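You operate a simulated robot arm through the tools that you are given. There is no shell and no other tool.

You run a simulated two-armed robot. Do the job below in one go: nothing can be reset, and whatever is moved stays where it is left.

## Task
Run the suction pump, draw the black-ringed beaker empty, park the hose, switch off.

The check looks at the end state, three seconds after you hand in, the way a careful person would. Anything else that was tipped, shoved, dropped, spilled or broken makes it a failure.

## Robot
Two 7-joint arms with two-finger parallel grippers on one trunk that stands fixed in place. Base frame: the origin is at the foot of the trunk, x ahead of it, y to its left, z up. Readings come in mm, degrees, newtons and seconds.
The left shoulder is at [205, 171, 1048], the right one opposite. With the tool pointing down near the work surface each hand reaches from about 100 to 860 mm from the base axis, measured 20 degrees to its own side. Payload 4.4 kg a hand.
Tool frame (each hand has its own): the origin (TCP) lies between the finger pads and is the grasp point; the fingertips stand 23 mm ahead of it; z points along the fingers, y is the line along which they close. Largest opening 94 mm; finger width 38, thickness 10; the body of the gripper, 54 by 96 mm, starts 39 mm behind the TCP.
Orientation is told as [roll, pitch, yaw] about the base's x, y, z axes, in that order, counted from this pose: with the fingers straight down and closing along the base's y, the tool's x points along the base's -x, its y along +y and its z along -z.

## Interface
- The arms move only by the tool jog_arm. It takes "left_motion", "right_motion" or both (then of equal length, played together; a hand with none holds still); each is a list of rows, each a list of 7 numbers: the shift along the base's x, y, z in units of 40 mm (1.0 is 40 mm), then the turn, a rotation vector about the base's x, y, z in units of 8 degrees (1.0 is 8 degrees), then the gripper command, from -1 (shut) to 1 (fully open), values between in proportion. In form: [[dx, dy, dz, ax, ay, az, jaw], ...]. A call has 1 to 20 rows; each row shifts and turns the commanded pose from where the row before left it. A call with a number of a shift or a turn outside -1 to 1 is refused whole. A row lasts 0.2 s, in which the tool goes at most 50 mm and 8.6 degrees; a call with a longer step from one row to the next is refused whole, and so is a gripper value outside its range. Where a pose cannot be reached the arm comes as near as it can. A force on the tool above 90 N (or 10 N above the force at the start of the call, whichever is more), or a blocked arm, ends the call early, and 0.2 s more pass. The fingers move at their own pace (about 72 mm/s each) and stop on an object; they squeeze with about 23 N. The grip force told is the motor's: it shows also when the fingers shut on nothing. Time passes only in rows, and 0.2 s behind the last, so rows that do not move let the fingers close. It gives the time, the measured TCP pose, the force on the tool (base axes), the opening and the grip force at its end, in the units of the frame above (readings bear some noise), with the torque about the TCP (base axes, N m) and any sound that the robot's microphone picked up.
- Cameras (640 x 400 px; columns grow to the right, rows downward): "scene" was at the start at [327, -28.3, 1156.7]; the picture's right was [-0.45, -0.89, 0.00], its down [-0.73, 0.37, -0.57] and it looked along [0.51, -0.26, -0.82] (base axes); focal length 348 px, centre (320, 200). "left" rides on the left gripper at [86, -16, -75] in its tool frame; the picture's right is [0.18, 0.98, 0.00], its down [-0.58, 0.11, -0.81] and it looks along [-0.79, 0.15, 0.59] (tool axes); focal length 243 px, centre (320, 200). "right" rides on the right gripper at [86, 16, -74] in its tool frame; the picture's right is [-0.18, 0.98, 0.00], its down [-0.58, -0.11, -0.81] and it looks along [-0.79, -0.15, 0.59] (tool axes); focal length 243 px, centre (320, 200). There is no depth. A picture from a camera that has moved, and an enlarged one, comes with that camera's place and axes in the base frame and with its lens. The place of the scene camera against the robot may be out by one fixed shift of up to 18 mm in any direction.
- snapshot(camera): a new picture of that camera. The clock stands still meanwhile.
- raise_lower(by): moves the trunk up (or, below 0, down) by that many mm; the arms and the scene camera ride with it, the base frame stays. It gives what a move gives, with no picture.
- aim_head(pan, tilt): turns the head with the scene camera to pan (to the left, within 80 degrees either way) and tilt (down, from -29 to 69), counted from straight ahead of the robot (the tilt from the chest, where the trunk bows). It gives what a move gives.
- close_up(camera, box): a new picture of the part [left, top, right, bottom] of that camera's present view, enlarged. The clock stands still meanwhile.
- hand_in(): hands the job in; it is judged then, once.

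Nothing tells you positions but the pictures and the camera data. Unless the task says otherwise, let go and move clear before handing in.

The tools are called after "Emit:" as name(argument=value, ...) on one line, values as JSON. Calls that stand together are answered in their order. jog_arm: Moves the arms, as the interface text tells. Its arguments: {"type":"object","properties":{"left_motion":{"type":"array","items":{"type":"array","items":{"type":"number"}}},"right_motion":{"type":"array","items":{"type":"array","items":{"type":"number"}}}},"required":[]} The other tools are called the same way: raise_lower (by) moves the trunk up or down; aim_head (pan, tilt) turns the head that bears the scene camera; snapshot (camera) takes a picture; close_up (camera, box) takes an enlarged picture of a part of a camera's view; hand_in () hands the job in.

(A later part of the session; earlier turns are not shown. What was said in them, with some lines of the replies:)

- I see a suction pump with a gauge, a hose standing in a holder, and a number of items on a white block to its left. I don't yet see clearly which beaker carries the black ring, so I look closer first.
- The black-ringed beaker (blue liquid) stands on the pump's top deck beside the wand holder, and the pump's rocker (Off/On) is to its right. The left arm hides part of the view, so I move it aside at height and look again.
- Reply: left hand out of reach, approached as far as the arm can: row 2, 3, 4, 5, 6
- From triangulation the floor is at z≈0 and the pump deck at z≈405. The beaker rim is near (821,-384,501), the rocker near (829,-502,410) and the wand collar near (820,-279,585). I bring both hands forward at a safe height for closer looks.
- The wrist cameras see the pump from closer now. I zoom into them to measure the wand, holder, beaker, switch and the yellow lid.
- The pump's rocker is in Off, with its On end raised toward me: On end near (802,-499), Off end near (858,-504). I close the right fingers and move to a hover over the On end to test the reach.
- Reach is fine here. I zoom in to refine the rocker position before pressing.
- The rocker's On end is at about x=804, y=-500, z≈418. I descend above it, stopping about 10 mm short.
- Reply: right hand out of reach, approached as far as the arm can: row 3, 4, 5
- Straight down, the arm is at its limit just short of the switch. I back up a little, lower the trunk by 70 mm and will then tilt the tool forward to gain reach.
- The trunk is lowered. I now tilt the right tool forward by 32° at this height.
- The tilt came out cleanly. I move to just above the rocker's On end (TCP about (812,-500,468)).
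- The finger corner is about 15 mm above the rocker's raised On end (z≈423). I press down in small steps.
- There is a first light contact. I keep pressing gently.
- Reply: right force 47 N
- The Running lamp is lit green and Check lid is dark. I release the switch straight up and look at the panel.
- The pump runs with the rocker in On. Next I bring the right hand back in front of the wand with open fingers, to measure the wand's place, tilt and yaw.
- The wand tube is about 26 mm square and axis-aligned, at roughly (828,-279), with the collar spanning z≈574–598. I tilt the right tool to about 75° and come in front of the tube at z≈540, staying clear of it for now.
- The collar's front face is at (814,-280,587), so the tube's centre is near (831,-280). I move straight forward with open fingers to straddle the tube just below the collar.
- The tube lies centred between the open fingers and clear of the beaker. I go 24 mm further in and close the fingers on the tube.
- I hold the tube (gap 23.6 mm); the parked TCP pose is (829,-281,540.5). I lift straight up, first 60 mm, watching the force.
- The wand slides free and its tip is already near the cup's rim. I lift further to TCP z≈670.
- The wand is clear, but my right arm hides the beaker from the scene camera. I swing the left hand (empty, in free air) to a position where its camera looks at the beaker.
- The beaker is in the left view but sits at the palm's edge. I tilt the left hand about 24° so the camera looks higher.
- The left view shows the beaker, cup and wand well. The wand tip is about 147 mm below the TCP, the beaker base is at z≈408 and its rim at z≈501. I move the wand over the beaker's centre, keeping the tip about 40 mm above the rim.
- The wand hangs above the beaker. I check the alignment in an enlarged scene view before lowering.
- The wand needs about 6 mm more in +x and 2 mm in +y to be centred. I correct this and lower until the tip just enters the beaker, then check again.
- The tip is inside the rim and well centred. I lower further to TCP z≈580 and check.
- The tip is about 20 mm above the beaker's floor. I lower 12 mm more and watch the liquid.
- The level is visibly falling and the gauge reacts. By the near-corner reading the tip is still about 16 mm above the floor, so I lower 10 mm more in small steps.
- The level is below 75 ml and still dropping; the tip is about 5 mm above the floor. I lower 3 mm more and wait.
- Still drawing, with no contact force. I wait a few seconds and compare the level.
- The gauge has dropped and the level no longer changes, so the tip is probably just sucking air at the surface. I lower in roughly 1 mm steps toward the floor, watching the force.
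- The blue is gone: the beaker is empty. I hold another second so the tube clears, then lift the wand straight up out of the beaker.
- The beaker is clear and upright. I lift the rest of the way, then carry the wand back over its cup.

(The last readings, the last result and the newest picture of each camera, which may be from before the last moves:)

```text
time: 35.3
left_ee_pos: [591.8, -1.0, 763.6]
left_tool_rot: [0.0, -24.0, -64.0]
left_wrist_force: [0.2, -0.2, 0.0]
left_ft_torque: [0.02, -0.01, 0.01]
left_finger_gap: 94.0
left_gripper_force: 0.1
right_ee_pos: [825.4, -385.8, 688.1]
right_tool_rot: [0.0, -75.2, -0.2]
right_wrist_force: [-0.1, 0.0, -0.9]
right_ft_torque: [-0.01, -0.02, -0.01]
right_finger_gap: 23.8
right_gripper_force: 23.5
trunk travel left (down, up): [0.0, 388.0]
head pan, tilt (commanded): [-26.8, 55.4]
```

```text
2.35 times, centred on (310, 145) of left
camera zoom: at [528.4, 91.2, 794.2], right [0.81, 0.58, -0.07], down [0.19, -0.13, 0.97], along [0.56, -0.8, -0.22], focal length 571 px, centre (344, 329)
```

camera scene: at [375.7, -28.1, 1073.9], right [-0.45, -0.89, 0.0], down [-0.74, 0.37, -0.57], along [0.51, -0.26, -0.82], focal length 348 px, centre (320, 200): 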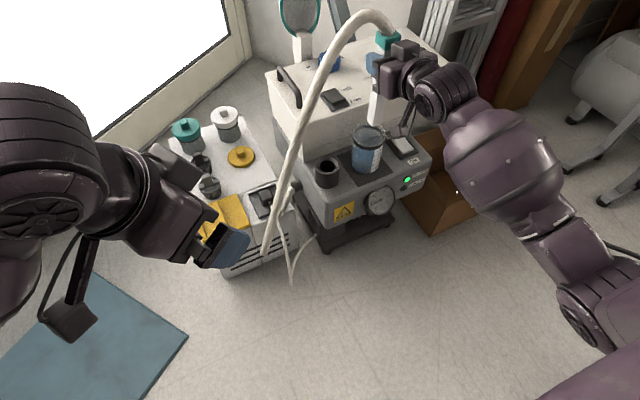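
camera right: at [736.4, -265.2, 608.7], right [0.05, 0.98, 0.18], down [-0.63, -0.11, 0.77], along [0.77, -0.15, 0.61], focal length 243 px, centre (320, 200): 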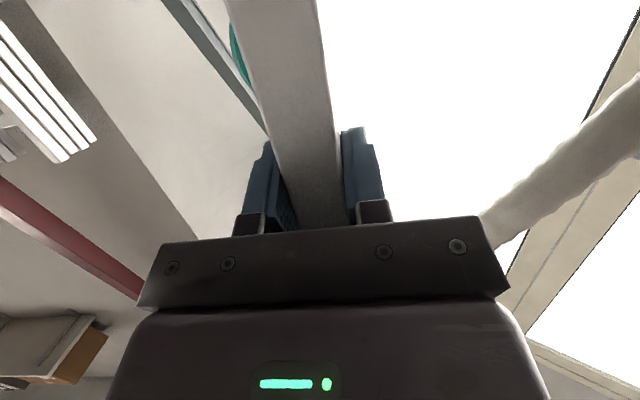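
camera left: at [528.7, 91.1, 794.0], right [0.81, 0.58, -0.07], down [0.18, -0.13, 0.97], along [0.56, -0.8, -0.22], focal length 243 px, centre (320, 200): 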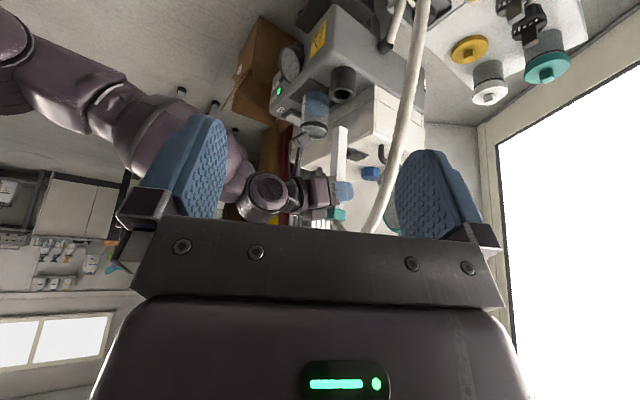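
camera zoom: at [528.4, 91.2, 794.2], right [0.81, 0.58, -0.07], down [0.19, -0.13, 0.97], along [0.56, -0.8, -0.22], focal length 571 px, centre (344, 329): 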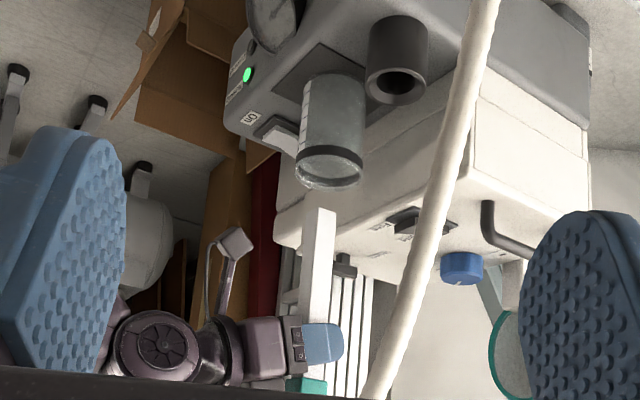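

The tip is clear above the rim. I carry the wand to the cup's position.

Emit:
jog_arm(right_motion=[[0.03, 0.6, 0, 0, 0, 0, -1], [0.03, 0.7, 0, 0, 0, 0, -1], [0.03, 0.7, 0, 0, 0, 0, -1], [0.03, 0.6, 0, 0, 0, 0, -1], [0, 0, 0, 0, 0, 0, -1]])

Emit:
close_up(camera="left", box=[220, 60, 400, 230])

Emit:
close_up(camera="scene", box=[270, 70, 430, 230])

```text
time: 36.5
left_ee_pos: [592.6, 1.0, 761.4]
left_tool_rot: [0.0, -24.2, -64.1]
left_wrist_force: [0.3, 1.1, -0.3]
left_ft_torque: [-0.01, 0.02, -0.01]
left_finger_gap: 93.6
left_gripper_force: 0.0
right_ee_pos: [828.8, -279.6, 689.2]
right_tool_rot: [-0.2, -75.2, 0.2]
right_wrist_force: [0.4, -0.3, -1.1]
right_ft_torque: [0.03, -0.01, 0.0]
right_finger_gap: 23.9
right_gripper_force: 23.3
trunk travel left (down, up): [0.0, 388.0]
head pan, tilt (commanded): [-26.8, 55.4]
```

```text
2.35 times, centred on (310, 145) of left
camera zoom: at [528.5, 91.4, 794.1], right [0.81, 0.58, -0.07], down [0.19, -0.13, 0.97], along [0.56, -0.8, -0.22], focal length 571 px, centre (344, 329)
```

zoom: 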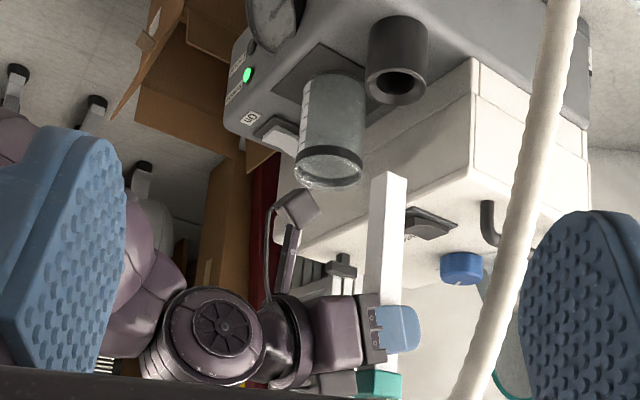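

```text
2.50 times, centred on (350, 150) of scene
camera zoom: at [375.7, -28.0, 1073.9], right [-0.45, -0.89, 0.0], down [-0.74, 0.37, -0.57], along [0.51, -0.26, -0.82], focal length 870 px, centre (245, 325)
```

zoom: 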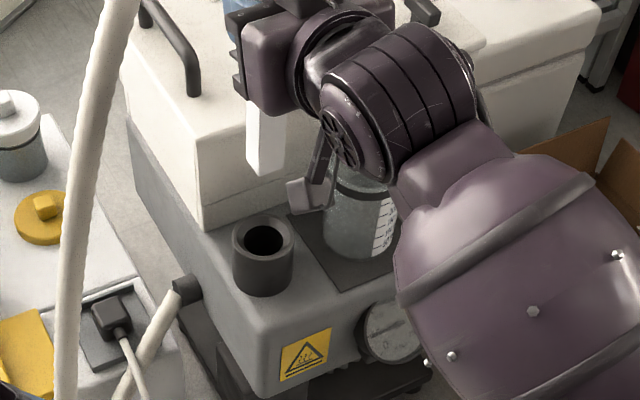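

The wand is back over the cup, matching the earlier lifted pose. I lower to just above the cup rim and check alignment.

Emit:
jog_arm(right_motion=[[0.03, -0.02, -0.6, 0, 0, 0, -1], [0, 0, -0.7, 0, 0, 0, -1], [0, 0, -0.6, 0, 0, 0, -1], [0, 0, 0, 0, 0, 0, -1]])

Emit:
close_up(camera="left", box=[300, 70, 380, 150])

Emit:
close_up(camera="scene", box=[290, 130, 370, 210])

```text
time: 37.5
left_ee_pos: [592.1, -0.0, 762.1]
left_tool_rot: [0.0, -24.1, -64.0]
left_wrist_force: [-0.3, 0.7, 0.3]
left_ft_torque: [-0.02, 0.02, 0.02]
left_finger_gap: 93.9
left_gripper_force: 0.0
right_ee_pos: [830.4, -279.4, 612.8]
right_tool_rot: [0.0, -75.2, -0.1]
right_wrist_force: [0.5, -0.1, -1.4]
right_ft_torque: [0.0, 0.04, 0.03]
right_finger_gap: 23.6
right_gripper_force: 23.0
trunk travel left (down, up): [0.0, 388.0]
head pan, tilt (commanded): [-26.8, 55.4]
```

```text
5.00 times, centred on (340, 110) of left
camera zoom: at [528.5, 91.1, 794.2], right [0.81, 0.58, -0.07], down [0.19, -0.13, 0.97], along [0.56, -0.8, -0.22], focal length 1213 px, centre (220, 650)
```

zoom: 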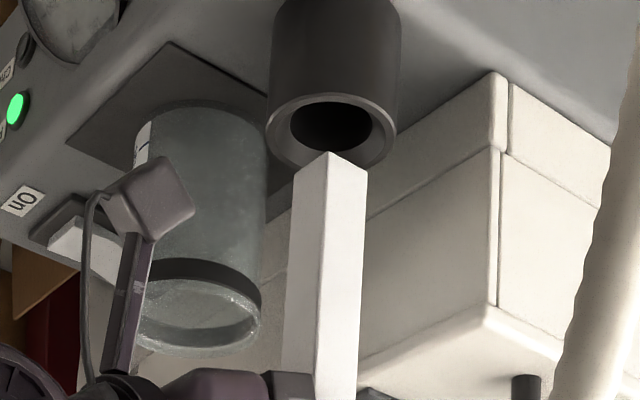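

```text
5.00 times, centred on (330, 170) of scene
camera zoom: at [375.7, -28.3, 1073.9], right [-0.45, -0.89, 0.0], down [-0.74, 0.37, -0.57], along [0.51, -0.26, -0.82], focal length 1739 px, centre (270, 350)
```

zoom: 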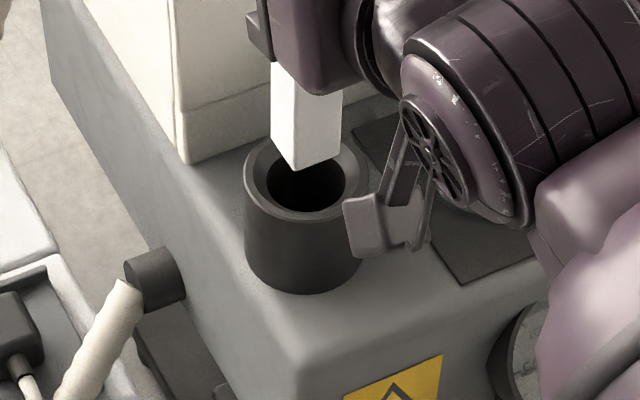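

Both views show the tip centred over the cup's hole. I lower gently into it.

Emit:
jog_arm(right_motion=[[0, 0, -0.25, 0, 0, 0, -1], [0, 0, -0.25, 0, 0, 0, -1], [0, 0, -0.25, 0, 0, 0, -1]])

Emit:
close_up(camera="left", box=[300, 70, 380, 150])

Emit:
close_up(camera="scene", box=[290, 130, 370, 210])

```text
time: 38.3
left_ee_pos: [591.8, -0.7, 762.5]
left_tool_rot: [0.0, -24.0, -64.0]
left_wrist_force: [0.1, -0.1, 0.0]
left_ft_torque: [0.0, 0.03, 0.0]
left_finger_gap: 94.0
left_gripper_force: 0.1
right_ee_pos: [830.8, -280.8, 582.8]
right_tool_rot: [-0.1, -75.1, 0.1]
right_wrist_force: [-0.5, 1.1, -1.1]
right_ft_torque: [0.01, -0.01, 0.02]
right_finger_gap: 23.9
right_gripper_force: 23.1
trunk travel left (down, up): [0.0, 388.0]
head pan, tilt (commanded): [-26.8, 55.4]
```

```text
5.00 times, centred on (340, 110) of left
camera zoom: at [528.5, 91.1, 794.1], right [0.81, 0.58, -0.07], down [0.19, -0.13, 0.97], along [0.56, -0.8, -0.22], focal length 1213 px, centre (220, 650)
```

zoom: 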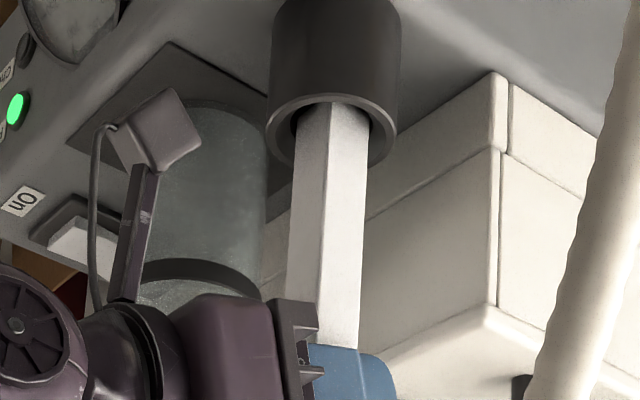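

```text
5.00 times, centred on (330, 170) of scene
camera zoom: at [375.7, -28.3, 1073.9], right [-0.45, -0.89, 0.0], down [-0.74, 0.37, -0.57], along [0.51, -0.26, -0.82], focal length 1739 px, centre (270, 350)
```

zoom: 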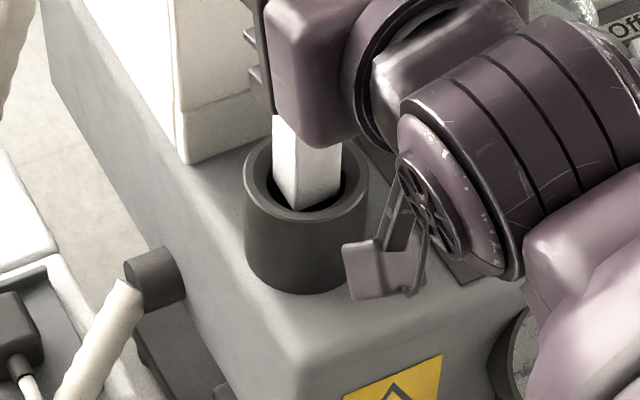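

The tip is inside the cup without touching. I continue down to the parked height, slowing at the end.

Emit:
jog_arm(right_motion=[[0, 0, -0.3, 0, 0, 0, -1], [0, 0, -0.3, 0, 0, 0, -1], [0, 0, -0.2, 0, 0, 0, -1], [0, 0, -0.1, 0, 0, 0, -1], [0, 0, -0.05, 0, 0, 0, -1], [0, 0, 0, 0, 0, 0, -1]])

Emit:
close_up(camera="left", box=[260, 60, 400, 220])

Emit:
close_up(camera="scene", box=[270, 80, 390, 220])

```text
time: 39.7
left_ee_pos: [591.7, -0.6, 762.7]
left_tool_rot: [0.0, -23.9, -63.9]
left_wrist_force: [-0.1, 0.2, -0.8]
left_ft_torque: [-0.04, 0.0, 0.0]
left_finger_gap: 93.9
left_gripper_force: 0.0
right_ee_pos: [831.1, -281.8, 543.6]
right_tool_rot: [0.0, -75.1, 0.0]
right_wrist_force: [0.3, -0.4, -1.5]
right_ft_torque: [0.01, -0.02, 0.03]
right_finger_gap: 23.5
right_gripper_force: 22.8
trunk travel left (down, up): [0.0, 388.0]
head pan, tilt (commanded): [-26.8, 55.4]
```

```text
2.50 times, centred on (330, 140) of left
camera zoom: at [528.6, 91.1, 794.2], right [0.81, 0.58, -0.07], down [0.19, -0.13, 0.97], along [0.56, -0.8, -0.22], focal length 606 px, centre (295, 350)
```

zoom: 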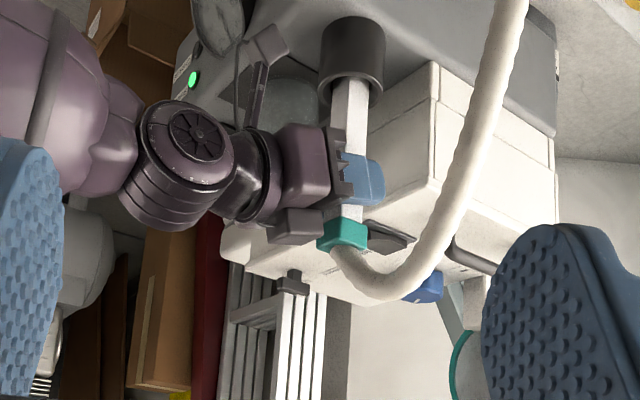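

```text
2.86 times, centred on (330, 150) of scene
camera zoom: at [375.7, -28.4, 1073.9], right [-0.45, -0.89, 0.0], down [-0.74, 0.37, -0.57], along [0.51, -0.26, -0.82], focal length 994 px, centre (291, 343)
```

zoom: 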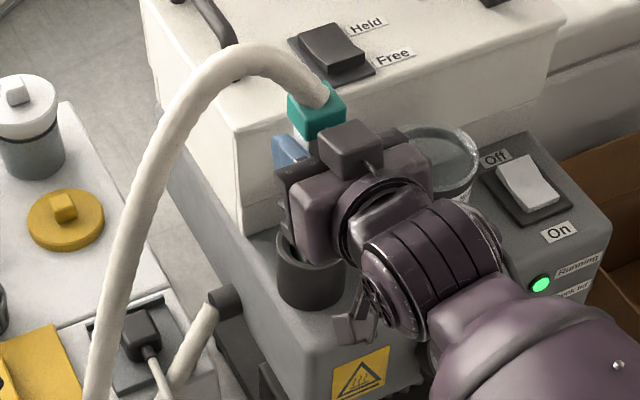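

The wand is seated nearly to its parked height (543.6 against 540.5). I lower the last 3 mm and watch for contact.

Emit:
jog_arm(right_motion=[[0, 0, -0.04, 0, 0, 0, -1], [0, 0, -0.04, 0, 0, 0, -1], [0, 0, 0, 0, 0, 0, -1]])

```text
time: 40.5
left_ee_pos: [591.7, -1.1, 762.6]
left_tool_rot: [0.1, -24.0, -64.0]
left_wrist_force: [0.5, 0.5, -0.9]
left_ft_torque: [0.02, -0.01, -0.02]
left_finger_gap: 93.9
left_gripper_force: 0.0
right_ee_pos: [830.7, -281.8, 540.2]
right_tool_rot: [0.0, -75.2, 0.0]
right_wrist_force: [-2.1, 3.9, 1.3]
right_ft_torque: [0.23, 0.11, 0.06]
right_finger_gap: 23.5
right_gripper_force: 23.4
trunk travel left (down, up): [0.0, 388.0]
head pan, tilt (commanded): [-26.8, 55.4]
```

The wand rests on the cup floor at its parked height. I open the fingers gradually.

Emit:
jog_arm(right_motion=[[0, 0, 0, 0, 0, 0, -0.4], [0, 0, 0, 0, 0, 0, -0.2], [0, 0, 0, 0, 0, 0, 0.1], [0, 0, 0, 0, 0, 0, 0.5], [0, 0, 0, 0, 0, 0, 1], [0, 0, 0, 0, 0, 0, 1]])

Emit:
close_up(camera="left", box=[260, 60, 400, 220])

Emit:
close_up(camera="scene", box=[270, 80, 390, 220])

Emit:
snapshot(camera="right")

```text
time: 41.9
left_ee_pos: [592.1, -0.4, 761.6]
left_tool_rot: [0.1, -24.0, -64.0]
left_wrist_force: [0.9, 0.5, 0.4]
left_ft_torque: [0.01, 0.03, 0.02]
left_finger_gap: 93.8
left_gripper_force: 0.1
right_ee_pos: [831.4, -282.5, 540.3]
right_tool_rot: [0.1, -75.2, -0.1]
right_wrist_force: [0.4, -0.4, 0.0]
right_ft_torque: [0.0, 0.0, 0.0]
right_finger_gap: 93.9
right_gripper_force: 0.0
trunk travel left (down, up): [0.0, 388.0]
head pan, tilt (commanded): [-26.8, 55.4]
```

```text
2.50 times, centred on (330, 140) of left
camera zoom: at [528.4, 90.0, 794.5], right [0.81, 0.58, -0.07], down [0.19, -0.14, 0.97], along [0.56, -0.8, -0.22], focal length 606 px, centre (295, 350)
```

zoom: 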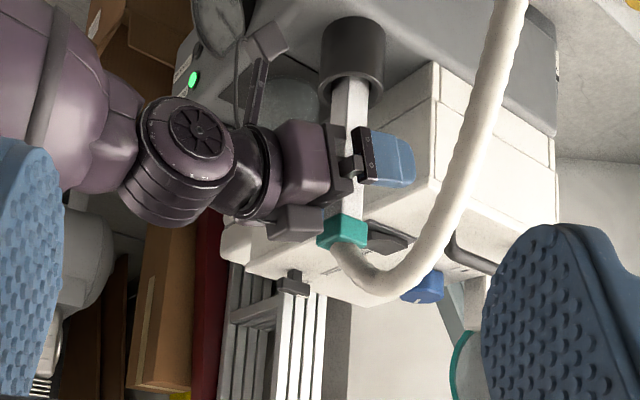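

```text
2.86 times, centred on (330, 150) of scene
camera zoom: at [375.5, -30.0, 1073.9], right [-0.45, -0.89, 0.0], down [-0.73, 0.37, -0.57], along [0.51, -0.25, -0.82], focal length 994 px, centre (291, 343)
```

zoom: 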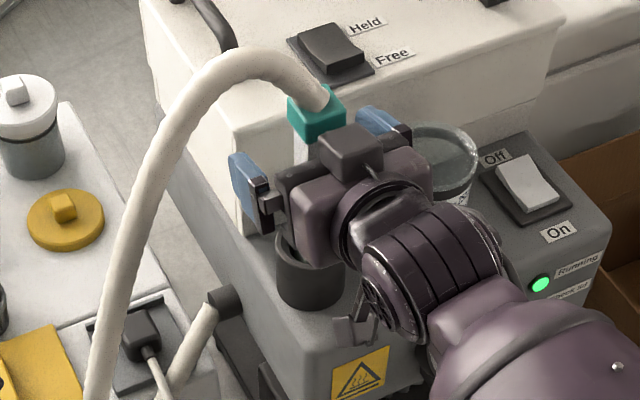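

```text
taken
camera right: at [736.6, -267.1, 476.3], right [0.05, 0.98, 0.18], down [-0.63, -0.11, 0.77], along [0.77, -0.15, 0.62], focal length 243 px, centre (320, 200)
```

right: 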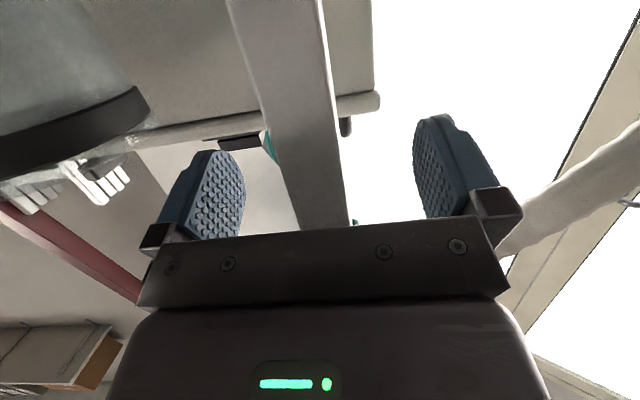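

The wand stands in its cup, free of the fingers. I back straight out in -x.

Emit:
jog_arm(right_motion=[[-0.4, 0, 0, 0, 0, 0, 1], [-0.8, 0, 0, 0, 0, 0, 1], [-0.8, 0, 0, 0, 0, 0, 1], [-0.9, 0, 0, 0, 0, 0, 1], [-0.9, 0, 0, 0, 0, 0, 1]])

Emit:
close_up(camera="scene", box=[270, 80, 430, 220])

Emit:
close_up(camera="left", box=[220, 60, 400, 230])

```text
time: 43.1
left_ee_pos: [593.6, -4.0, 760.0]
left_tool_rot: [0.0, -23.6, -63.9]
left_wrist_force: [0.4, 0.2, -0.1]
left_ft_torque: [0.0, 0.03, 0.02]
left_finger_gap: 94.0
left_gripper_force: 0.1
right_ee_pos: [682.3, -287.6, 537.6]
right_tool_rot: [-2.0, -75.2, 2.0]
right_wrist_force: [-0.4, 0.5, -0.7]
right_ft_torque: [0.03, -0.03, -0.01]
right_finger_gap: 94.1
right_gripper_force: 0.0
trunk travel left (down, up): [0.0, 388.0]
head pan, tilt (commanded): [-26.8, 55.4]
```

```text
2.86 times, centred on (350, 150) of scene
camera zoom: at [379.1, -33.8, 1072.2], right [-0.45, -0.89, 0.0], down [-0.74, 0.37, -0.56], along [0.5, -0.25, -0.83], focal length 994 px, centre (234, 343)
```

zoom: 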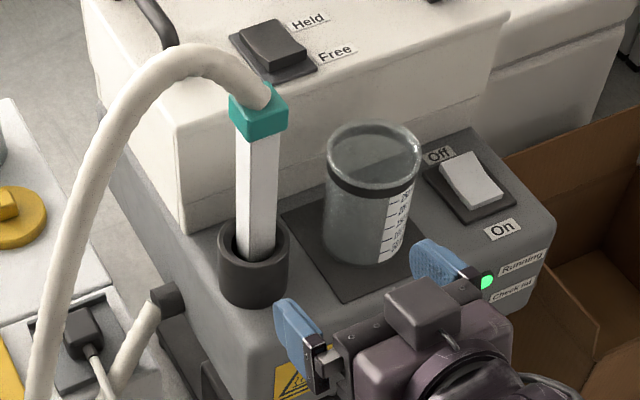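

```text
2.35 times, centred on (310, 145) of left
camera zoom: at [530.9, 87.2, 792.5], right [0.81, 0.58, -0.07], down [0.19, -0.14, 0.97], along [0.56, -0.8, -0.22], focal length 571 px, centre (344, 329)
```

zoom: 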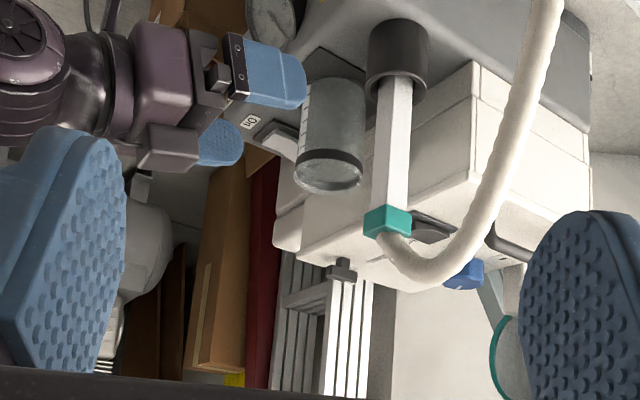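

The wand is parked and the beaker stands in place. But the readings shifted slightly, as if the right elbow were touching something, so I look at the whole scene before moving on.

Emit:
snapshot(camera="scene")

Emit:
snapshot(camera="right")

Emit:
snapshot(camera="left")

```text
taken
camera scene: at [379.1, -33.8, 1072.2], right [-0.45, -0.89, 0.0], down [-0.74, 0.37, -0.56], along [0.5, -0.25, -0.83], focal length 348 px, centre (320, 200)
```

scene: 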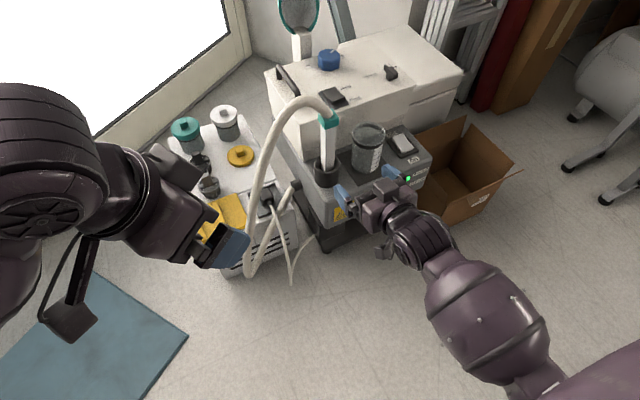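

```text
taken
camera right: at [588.9, -273.6, 473.4], right [0.04, 0.98, 0.17], down [-0.63, -0.1, 0.77], along [0.77, -0.14, 0.62], focal length 243 px, centre (320, 200)
```

right: 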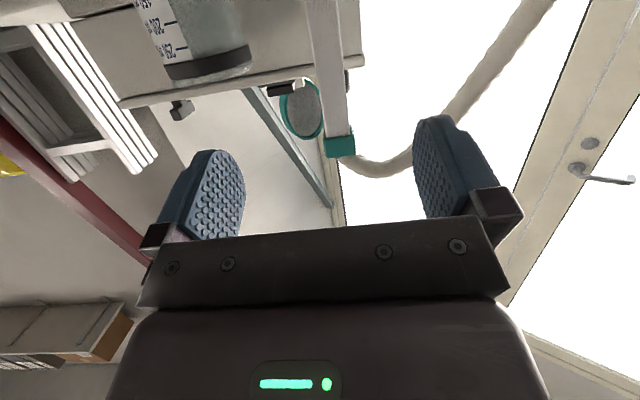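

```text
taken
camera left: at [530.9, 87.2, 792.5], right [0.81, 0.58, -0.07], down [0.19, -0.14, 0.97], along [0.56, -0.8, -0.22], focal length 243 px, centre (320, 200)
```

left: 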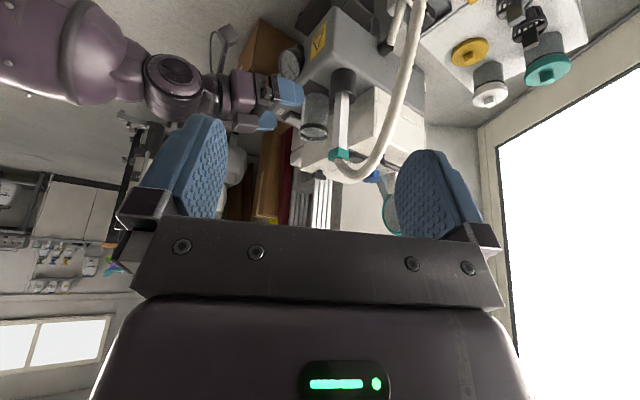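

The right forearm seems to press lightly against the robot's own body when pulled back low; nothing in the scene is disturbed. I relieve this by moving up and outward while turning the tool back to a steeper angle, towards the switch.

Emit:
jog_arm(right_motion=[[0.3, -0.3, 0.4, 0, 0.8, 0, 1], [0.2, -0.5, 0.4, 0, 1, 0, 0.5], [0.1, -0.6, 0.3, 0, 1, 0, 0], [0, -0.6, 0.2, 0, 1, 0, -1], [0, -0.6, 0.1, 0, 1, 0, -1], [0, -0.6, 0, 0, 0.6, 0, -1]])

Emit:
snapshot(camera="scene")

Emit:
snapshot(camera="right")

```text
time: 44.5
left_ee_pos: [590.9, 0.3, 762.9]
left_tool_rot: [-0.1, -24.1, -64.0]
left_wrist_force: [0.1, -0.4, 0.2]
left_ft_torque: [-0.01, -0.04, 0.03]
left_finger_gap: 93.7
left_gripper_force: 0.0
right_ee_pos: [704.9, -407.8, 597.1]
right_tool_rot: [0.0, -31.9, -0.1]
right_wrist_force: [-0.7, 0.3, 0.1]
right_ft_torque: [0.04, 0.04, 0.05]
right_finger_gap: 0.0
right_gripper_force: 23.2
trunk travel left (down, up): [0.0, 388.0]
head pan, tilt (commanded): [-26.8, 55.4]
```

```text
taken
camera scene: at [375.6, -28.1, 1073.9], right [-0.45, -0.89, 0.0], down [-0.73, 0.37, -0.57], along [0.51, -0.26, -0.82], focal length 348 px, centre (320, 200)
```

scene: 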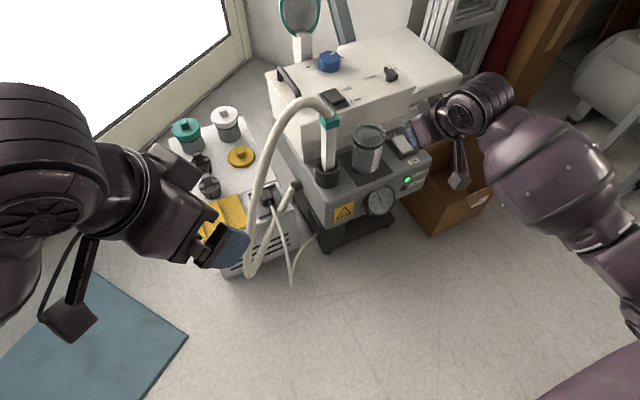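

```text
taken
camera right: at [591.5, -393.0, 614.5], right [0.16, 0.98, 0.1], down [0.07, -0.11, 0.99], along [0.99, -0.15, -0.08], focal length 243 px, centre (320, 200)
```

right: 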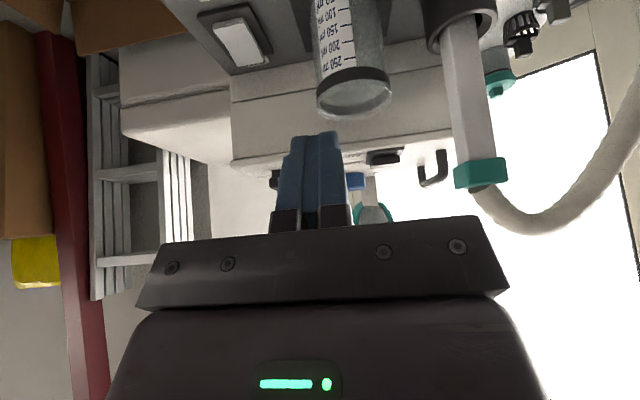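

The contact is gone and all readings are back to normal. I now go over the switch's Off end (x≈852, y≈-501), staying above it first.

Emit:
jog_arm(right_motion=[[0.1, -0.7, 0, 0, 0, 0, -1], [0.2, -0.8, -0.1, 0, 0, 0, -1], [0.4, -0.8, -0.2, 0, 0, 0, -1], [0.7, -0.05, -0.4, 0, 0, 0, -1], [0.8, 0, -0.5, 0, 0, 0, -1], [0.8, 0, -0.5, 0, 0, 0, -1], [0.7, 0, -0.6, 0, 0, 0, -1]])

Emit:
snapshot(camera="right")

Emit:
close_up(camera="scene", box=[330, 80, 460, 210])

Emit:
close_up(camera="left", box=[220, 60, 400, 230])

```text
time: 46.1
left_ee_pos: [591.2, -0.3, 762.4]
left_tool_rot: [-0.1, -24.0, -64.0]
left_wrist_force: [-0.8, -0.5, -0.2]
left_ft_torque: [0.02, 0.0, 0.01]
left_finger_gap: 94.1
left_gripper_force: 0.1
right_ee_pos: [852.9, -502.2, 504.9]
right_tool_rot: [0.0, -32.0, 0.1]
right_wrist_force: [0.1, 0.1, 0.0]
right_ft_torque: [0.0, -0.04, -0.01]
right_finger_gap: 0.0
right_gripper_force: 23.1
trunk travel left (down, up): [0.0, 388.0]
head pan, tilt (commanded): [-26.8, 55.4]
```

```text
taken
camera right: at [741.3, -485.5, 522.3], right [0.16, 0.98, 0.1], down [0.07, -0.11, 0.99], along [0.99, -0.15, -0.08], focal length 243 px, centre (320, 200)
```

right: 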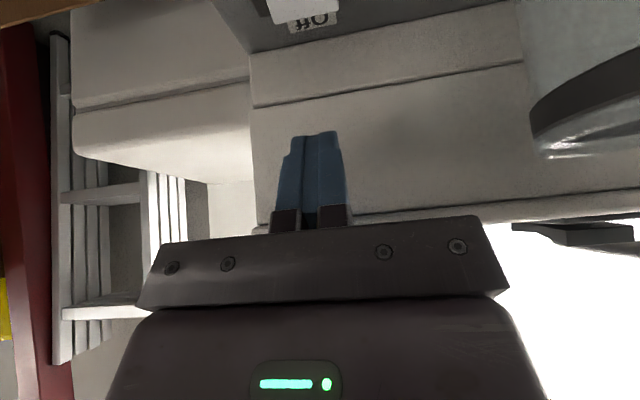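

```text
3.08 times, centred on (395, 145) of scene
camera zoom: at [375.5, -28.6, 1073.9], right [-0.45, -0.89, 0.0], down [-0.73, 0.37, -0.57], along [0.51, -0.26, -0.82], focal length 1070 px, centre (89, 369)
```

zoom: 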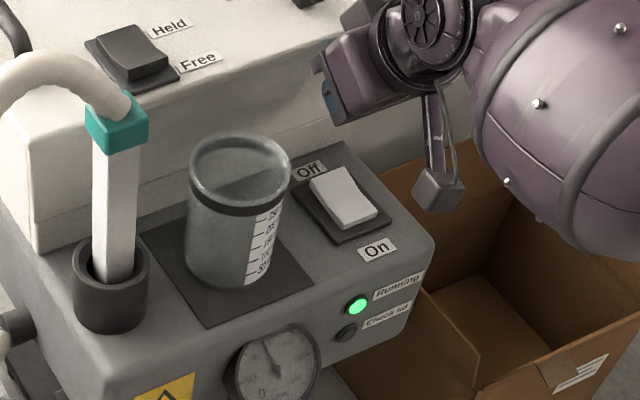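

```text
2.35 times, centred on (310, 145) of left
camera zoom: at [528.4, 90.9, 794.1], right [0.81, 0.58, -0.07], down [0.19, -0.13, 0.97], along [0.56, -0.8, -0.22], focal length 571 px, centre (344, 329)
```

zoom: 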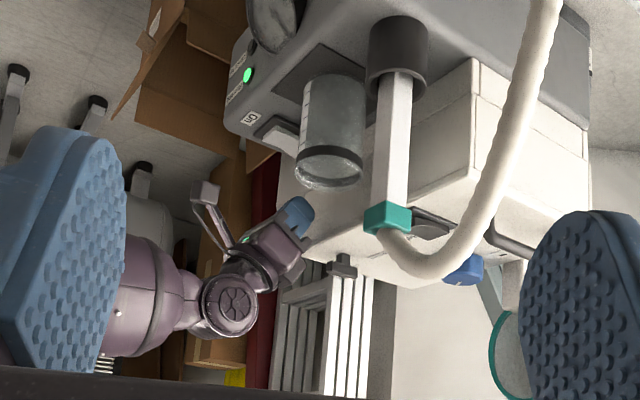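

The fingers' rear corner is right over the Off end (x≈849). I lower to about 15 mm above it, then press slowly.

Emit:
jog_arm(right_motion=[[0, 0.02, -0.4, 0, 0, 0, -1], [0, 0, -0.4, 0, 0, 0, -1], [0, 0, -0.15, 0, 0, 0, -1]])

Emit:
close_up(camera="scene", box=[330, 80, 460, 210])

Emit:
close_up(camera="left", box=[260, 60, 360, 170])

```text
time: 46.9
left_ee_pos: [592.1, -0.9, 761.9]
left_tool_rot: [0.0, -24.0, -63.9]
left_wrist_force: [0.2, 0.3, 0.0]
left_ft_torque: [0.07, 0.01, 0.02]
left_finger_gap: 94.1
left_gripper_force: 0.1
right_ee_pos: [850.5, -503.0, 466.1]
right_tool_rot: [0.0, -31.9, 0.1]
right_wrist_force: [0.5, -0.2, 0.4]
right_ft_torque: [0.0, -0.01, -0.02]
right_finger_gap: 0.3
right_gripper_force: 23.0
trunk travel left (down, up): [0.0, 388.0]
head pan, tilt (commanded): [-26.8, 55.4]
```

```text
3.08 times, centred on (395, 145) of scene
camera zoom: at [375.6, -28.3, 1073.9], right [-0.45, -0.89, 0.0], down [-0.73, 0.37, -0.57], along [0.51, -0.26, -0.82], focal length 1070 px, centre (89, 369)
```

zoom: 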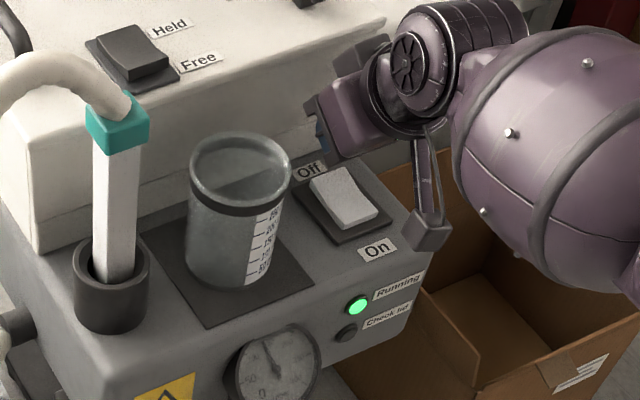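

```text
3.64 times, centred on (310, 115) of left
camera zoom: at [528.5, 91.2, 794.2], right [0.81, 0.58, -0.07], down [0.19, -0.13, 0.97], along [0.56, -0.8, -0.22], focal length 882 px, centre (356, 509)
```

zoom: 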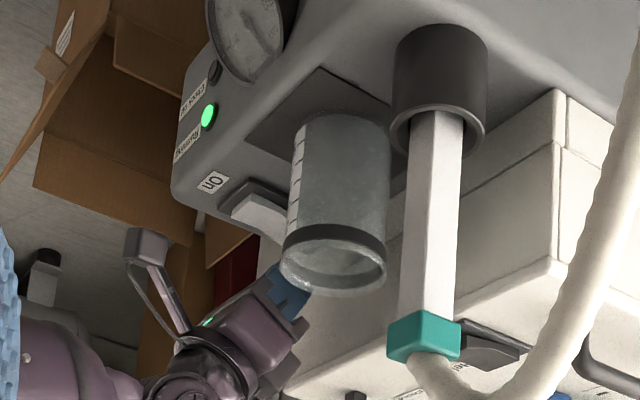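

I press the Off end slowly.

Emit:
jog_arm(right_motion=[[0, 0.02, -0.2, 0, 0, 0, -1], [0, 0, -0.1, 0, 0, 0, -1], [0, 0, -0.1, 0, 0, 0, -1], [0, 0, -0.1, 0, 0, 0, -1]])

Emit:
close_up(camera="scene", box=[330, 80, 460, 210])

```text
time: 47.9
left_ee_pos: [592.1, -0.1, 762.2]
left_tool_rot: [0.0, -24.1, -64.1]
left_wrist_force: [-1.0, 0.0, -0.1]
left_ft_torque: [-0.02, -0.01, -0.02]
left_finger_gap: 93.9
left_gripper_force: 0.1
right_ee_pos: [851.1, -500.4, 447.2]
right_tool_rot: [-0.1, -32.0, 0.0]
right_wrist_force: [0.6, -0.8, 0.9]
right_ft_torque: [-0.04, -0.04, -0.01]
right_finger_gap: 0.0
right_gripper_force: 22.6
trunk travel left (down, up): [0.0, 388.0]
head pan, tilt (commanded): [-26.8, 55.4]
```

```text
3.08 times, centred on (395, 145) of scene
camera zoom: at [375.5, -28.3, 1074.0], right [-0.45, -0.89, 0.0], down [-0.73, 0.37, -0.57], along [0.51, -0.26, -0.82], focal length 1070 px, centre (89, 369)
```

zoom: 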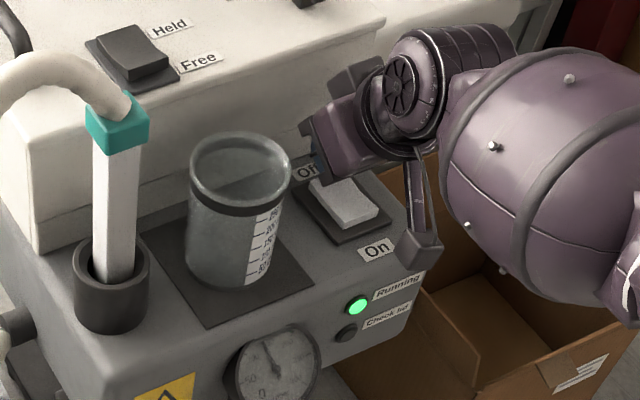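

Emit:
jog_arm(right_motion=[[0, 0, -0.1, 0, 0, 0, -1], [0, 0, -0.1, 0, 0, 0, -1], [0, 0, -0.05, 0, 0, 0, -1]])

Emit:
close_up(camera="scene", box=[330, 80, 460, 210])

```text
time: 48.7
left_ee_pos: [590.8, -0.2, 764.4]
left_tool_rot: [0.2, -24.3, -64.1]
left_wrist_force: [-0.5, -1.3, -0.1]
left_ft_torque: [-0.04, -0.01, 0.01]
left_finger_gap: 94.3
left_gripper_force: 0.1
right_ee_pos: [851.1, -499.8, 444.3]
right_tool_rot: [-0.2, -32.6, 0.1]
right_wrist_force: [-5.0, 1.1, 27.3]
right_ft_torque: [0.05, 0.26, 0.03]
right_finger_gap: 0.0
right_gripper_force: 22.6
trunk travel left (down, up): [0.0, 388.0]
head pan, tilt (commanded): [-26.8, 55.4]
```

```text
3.08 times, centred on (395, 145) of scene
camera zoom: at [373.2, -27.1, 1075.4], right [-0.45, -0.89, 0.0], down [-0.73, 0.37, -0.57], along [0.51, -0.26, -0.82], focal length 1070 px, centre (89, 369)
```

zoom: 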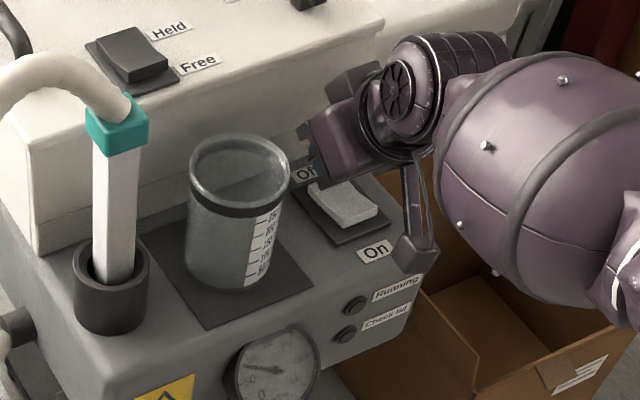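

The Running lamp has gone out and the gauge is falling, so the pump is off. I lift the hand straight up, then back away clear.

Emit:
jog_arm(right_motion=[[0, 0, 0.3, 0, 0, 0, -1], [0, 0, 0.6, 0, 0, 0, -1], [-0.2, 0, 0.8, 0, 0, 0, -1], [-0.5, 0, 0.8, 0, 0, 0, -1], [-0.8, 0, 0.8, 0, 0, 0, -1], [-0.8, 0, 0.4, 0, 0, 0, -1], [-0.8, 0, 0.2, 0, 0, 0, -1]])

Emit:
snapshot(camera="scene")

Emit:
close_up(camera="scene", box=[290, 90, 450, 230])

Emit:
close_up(camera="left", box=[220, 0, 400, 230])

```text
time: 50.3
left_ee_pos: [591.9, -1.4, 763.0]
left_tool_rot: [0.1, -24.1, -64.0]
left_wrist_force: [0.3, 0.0, -0.1]
left_ft_torque: [-0.01, -0.05, 0.01]
left_finger_gap: 93.9
left_gripper_force: 0.1
right_ee_pos: [726.3, -500.1, 594.3]
right_tool_rot: [0.0, -32.1, 0.0]
right_wrist_force: [-0.8, 0.1, 0.6]
right_ft_torque: [0.0, -0.01, 0.01]
right_finger_gap: 0.0
right_gripper_force: 23.0
trunk travel left (down, up): [0.0, 388.0]
head pan, tilt (commanded): [-26.8, 55.4]
```

```text
taken
camera scene: at [375.7, -28.1, 1073.9], right [-0.45, -0.89, 0.0], down [-0.74, 0.37, -0.57], along [0.51, -0.26, -0.82], focal length 348 px, centre (320, 200)
```

scene: 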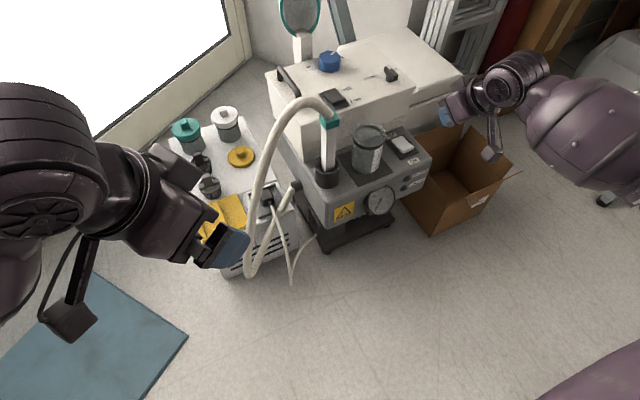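

```text
2.86 times, centred on (370, 160) of scene
camera zoom: at [375.7, -28.1, 1073.9], right [-0.45, -0.89, 0.0], down [-0.74, 0.37, -0.57], along [0.51, -0.26, -0.82], focal length 994 px, centre (177, 314)
```

zoom: 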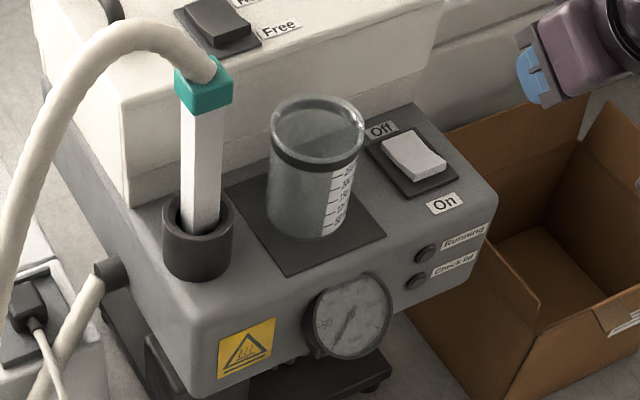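

```text
1.74 times, centred on (310, 115) of left
camera zoom: at [528.5, 91.4, 794.2], right [0.81, 0.58, -0.07], down [0.19, -0.13, 0.97], along [0.56, -0.8, -0.22], focal length 422 px, centre (337, 348)
```

zoom: 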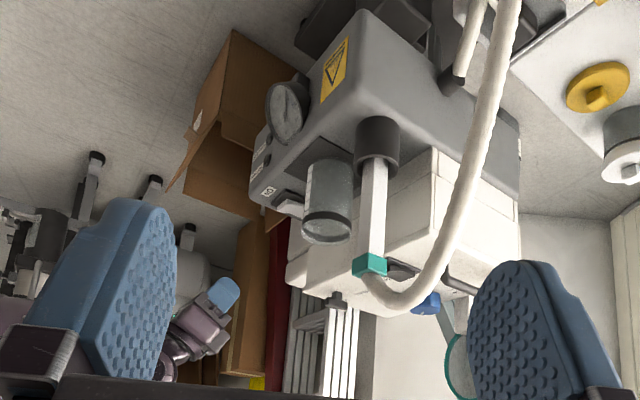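

The switch is in Off, both lamps are dark, the gauge is at rest and the wand stands in its cup. I make one last check that the beaker is fully empty and nothing else has shifted.

Emit:
close_up(camera="scene", box=[340, 115, 400, 185])

Emit:
close_up(camera="left", box=[290, 75, 350, 145])

Emit:
close_up(camera="scene", box=[160, 90, 320, 290])

Emit:
close_up(camera="scene", box=[295, 95, 355, 195])

```text
5.71 times, centred on (370, 150) of scene
camera zoom: at [375.7, -28.1, 1073.9], right [-0.45, -0.89, 0.0], down [-0.74, 0.37, -0.57], along [0.51, -0.26, -0.82], focal length 1988 px, centre (34, 486)
```

zoom: 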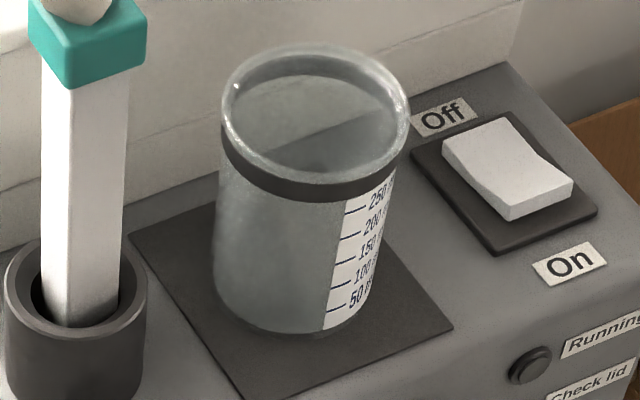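

```text
5.71 times, centred on (320, 110) of left
camera zoom: at [528.5, 91.4, 794.2], right [0.81, 0.58, -0.07], down [0.19, -0.13, 0.97], along [0.56, -0.8, -0.22], focal length 1386 px, centre (320, 714)
```

zoom: 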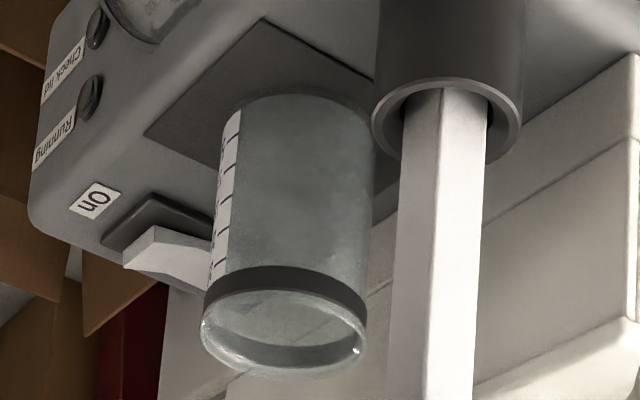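

```text
2.00 times, centred on (240, 190) of scene
camera zoom: at [375.7, -28.1, 1073.9], right [-0.45, -0.89, 0.0], down [-0.74, 0.37, -0.57], along [0.51, -0.26, -0.82], focal length 696 px, centre (480, 220)
```

zoom: 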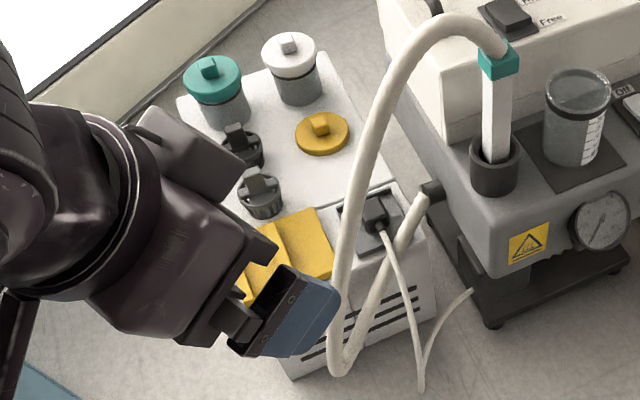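

```text
4.00 times, centred on (325, 145) of scene
camera zoom: at [375.7, -28.1, 1073.9], right [-0.45, -0.89, 0.0], down [-0.74, 0.37, -0.57], along [0.51, -0.26, -0.82], focal length 1392 px, centre (300, 420)
```

zoom: 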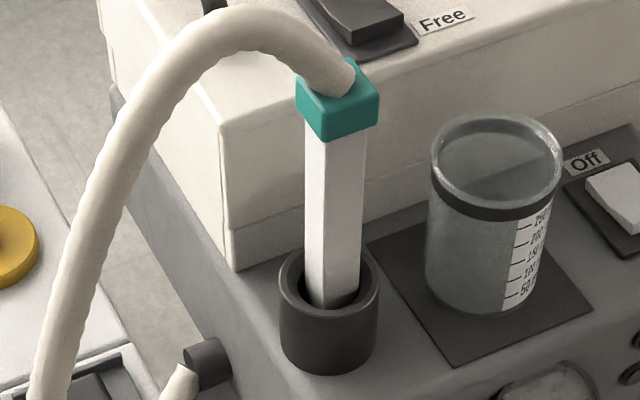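

The black-ringed beaker is empty and still in its place. The wand is parked upright in its cup, the rocker is in Off with the lamps dark, and both hands are clear with nothing else moved. I hand in the job.

Emit:
hand_in()

```text
The job is handed in.
```

I ran the pump, emptied the black-ringed beaker, parked the hose and switched the pump off. The job is handed in, but no verdict on it has come back.

- **Pump:** the rocker is on Off, the Running and Check lid lamps are dark, and the gauge has dropped back to rest.
- **Beaker:** the last close-ups show no liquid in it. It stands upright in its place on the pump deck.
- **Hose:** the wand stands upright in its holder at the height it had at the start.
- **Surroundings:** I saw nothing else moved or spilled in the final pictures. Both hands are empty and clear.

While I was backing away from the parked wand, the right arm's readings shifted slightly. I think its forearm touched the robot's own body. The readings returned to normal as soon as I moved it.
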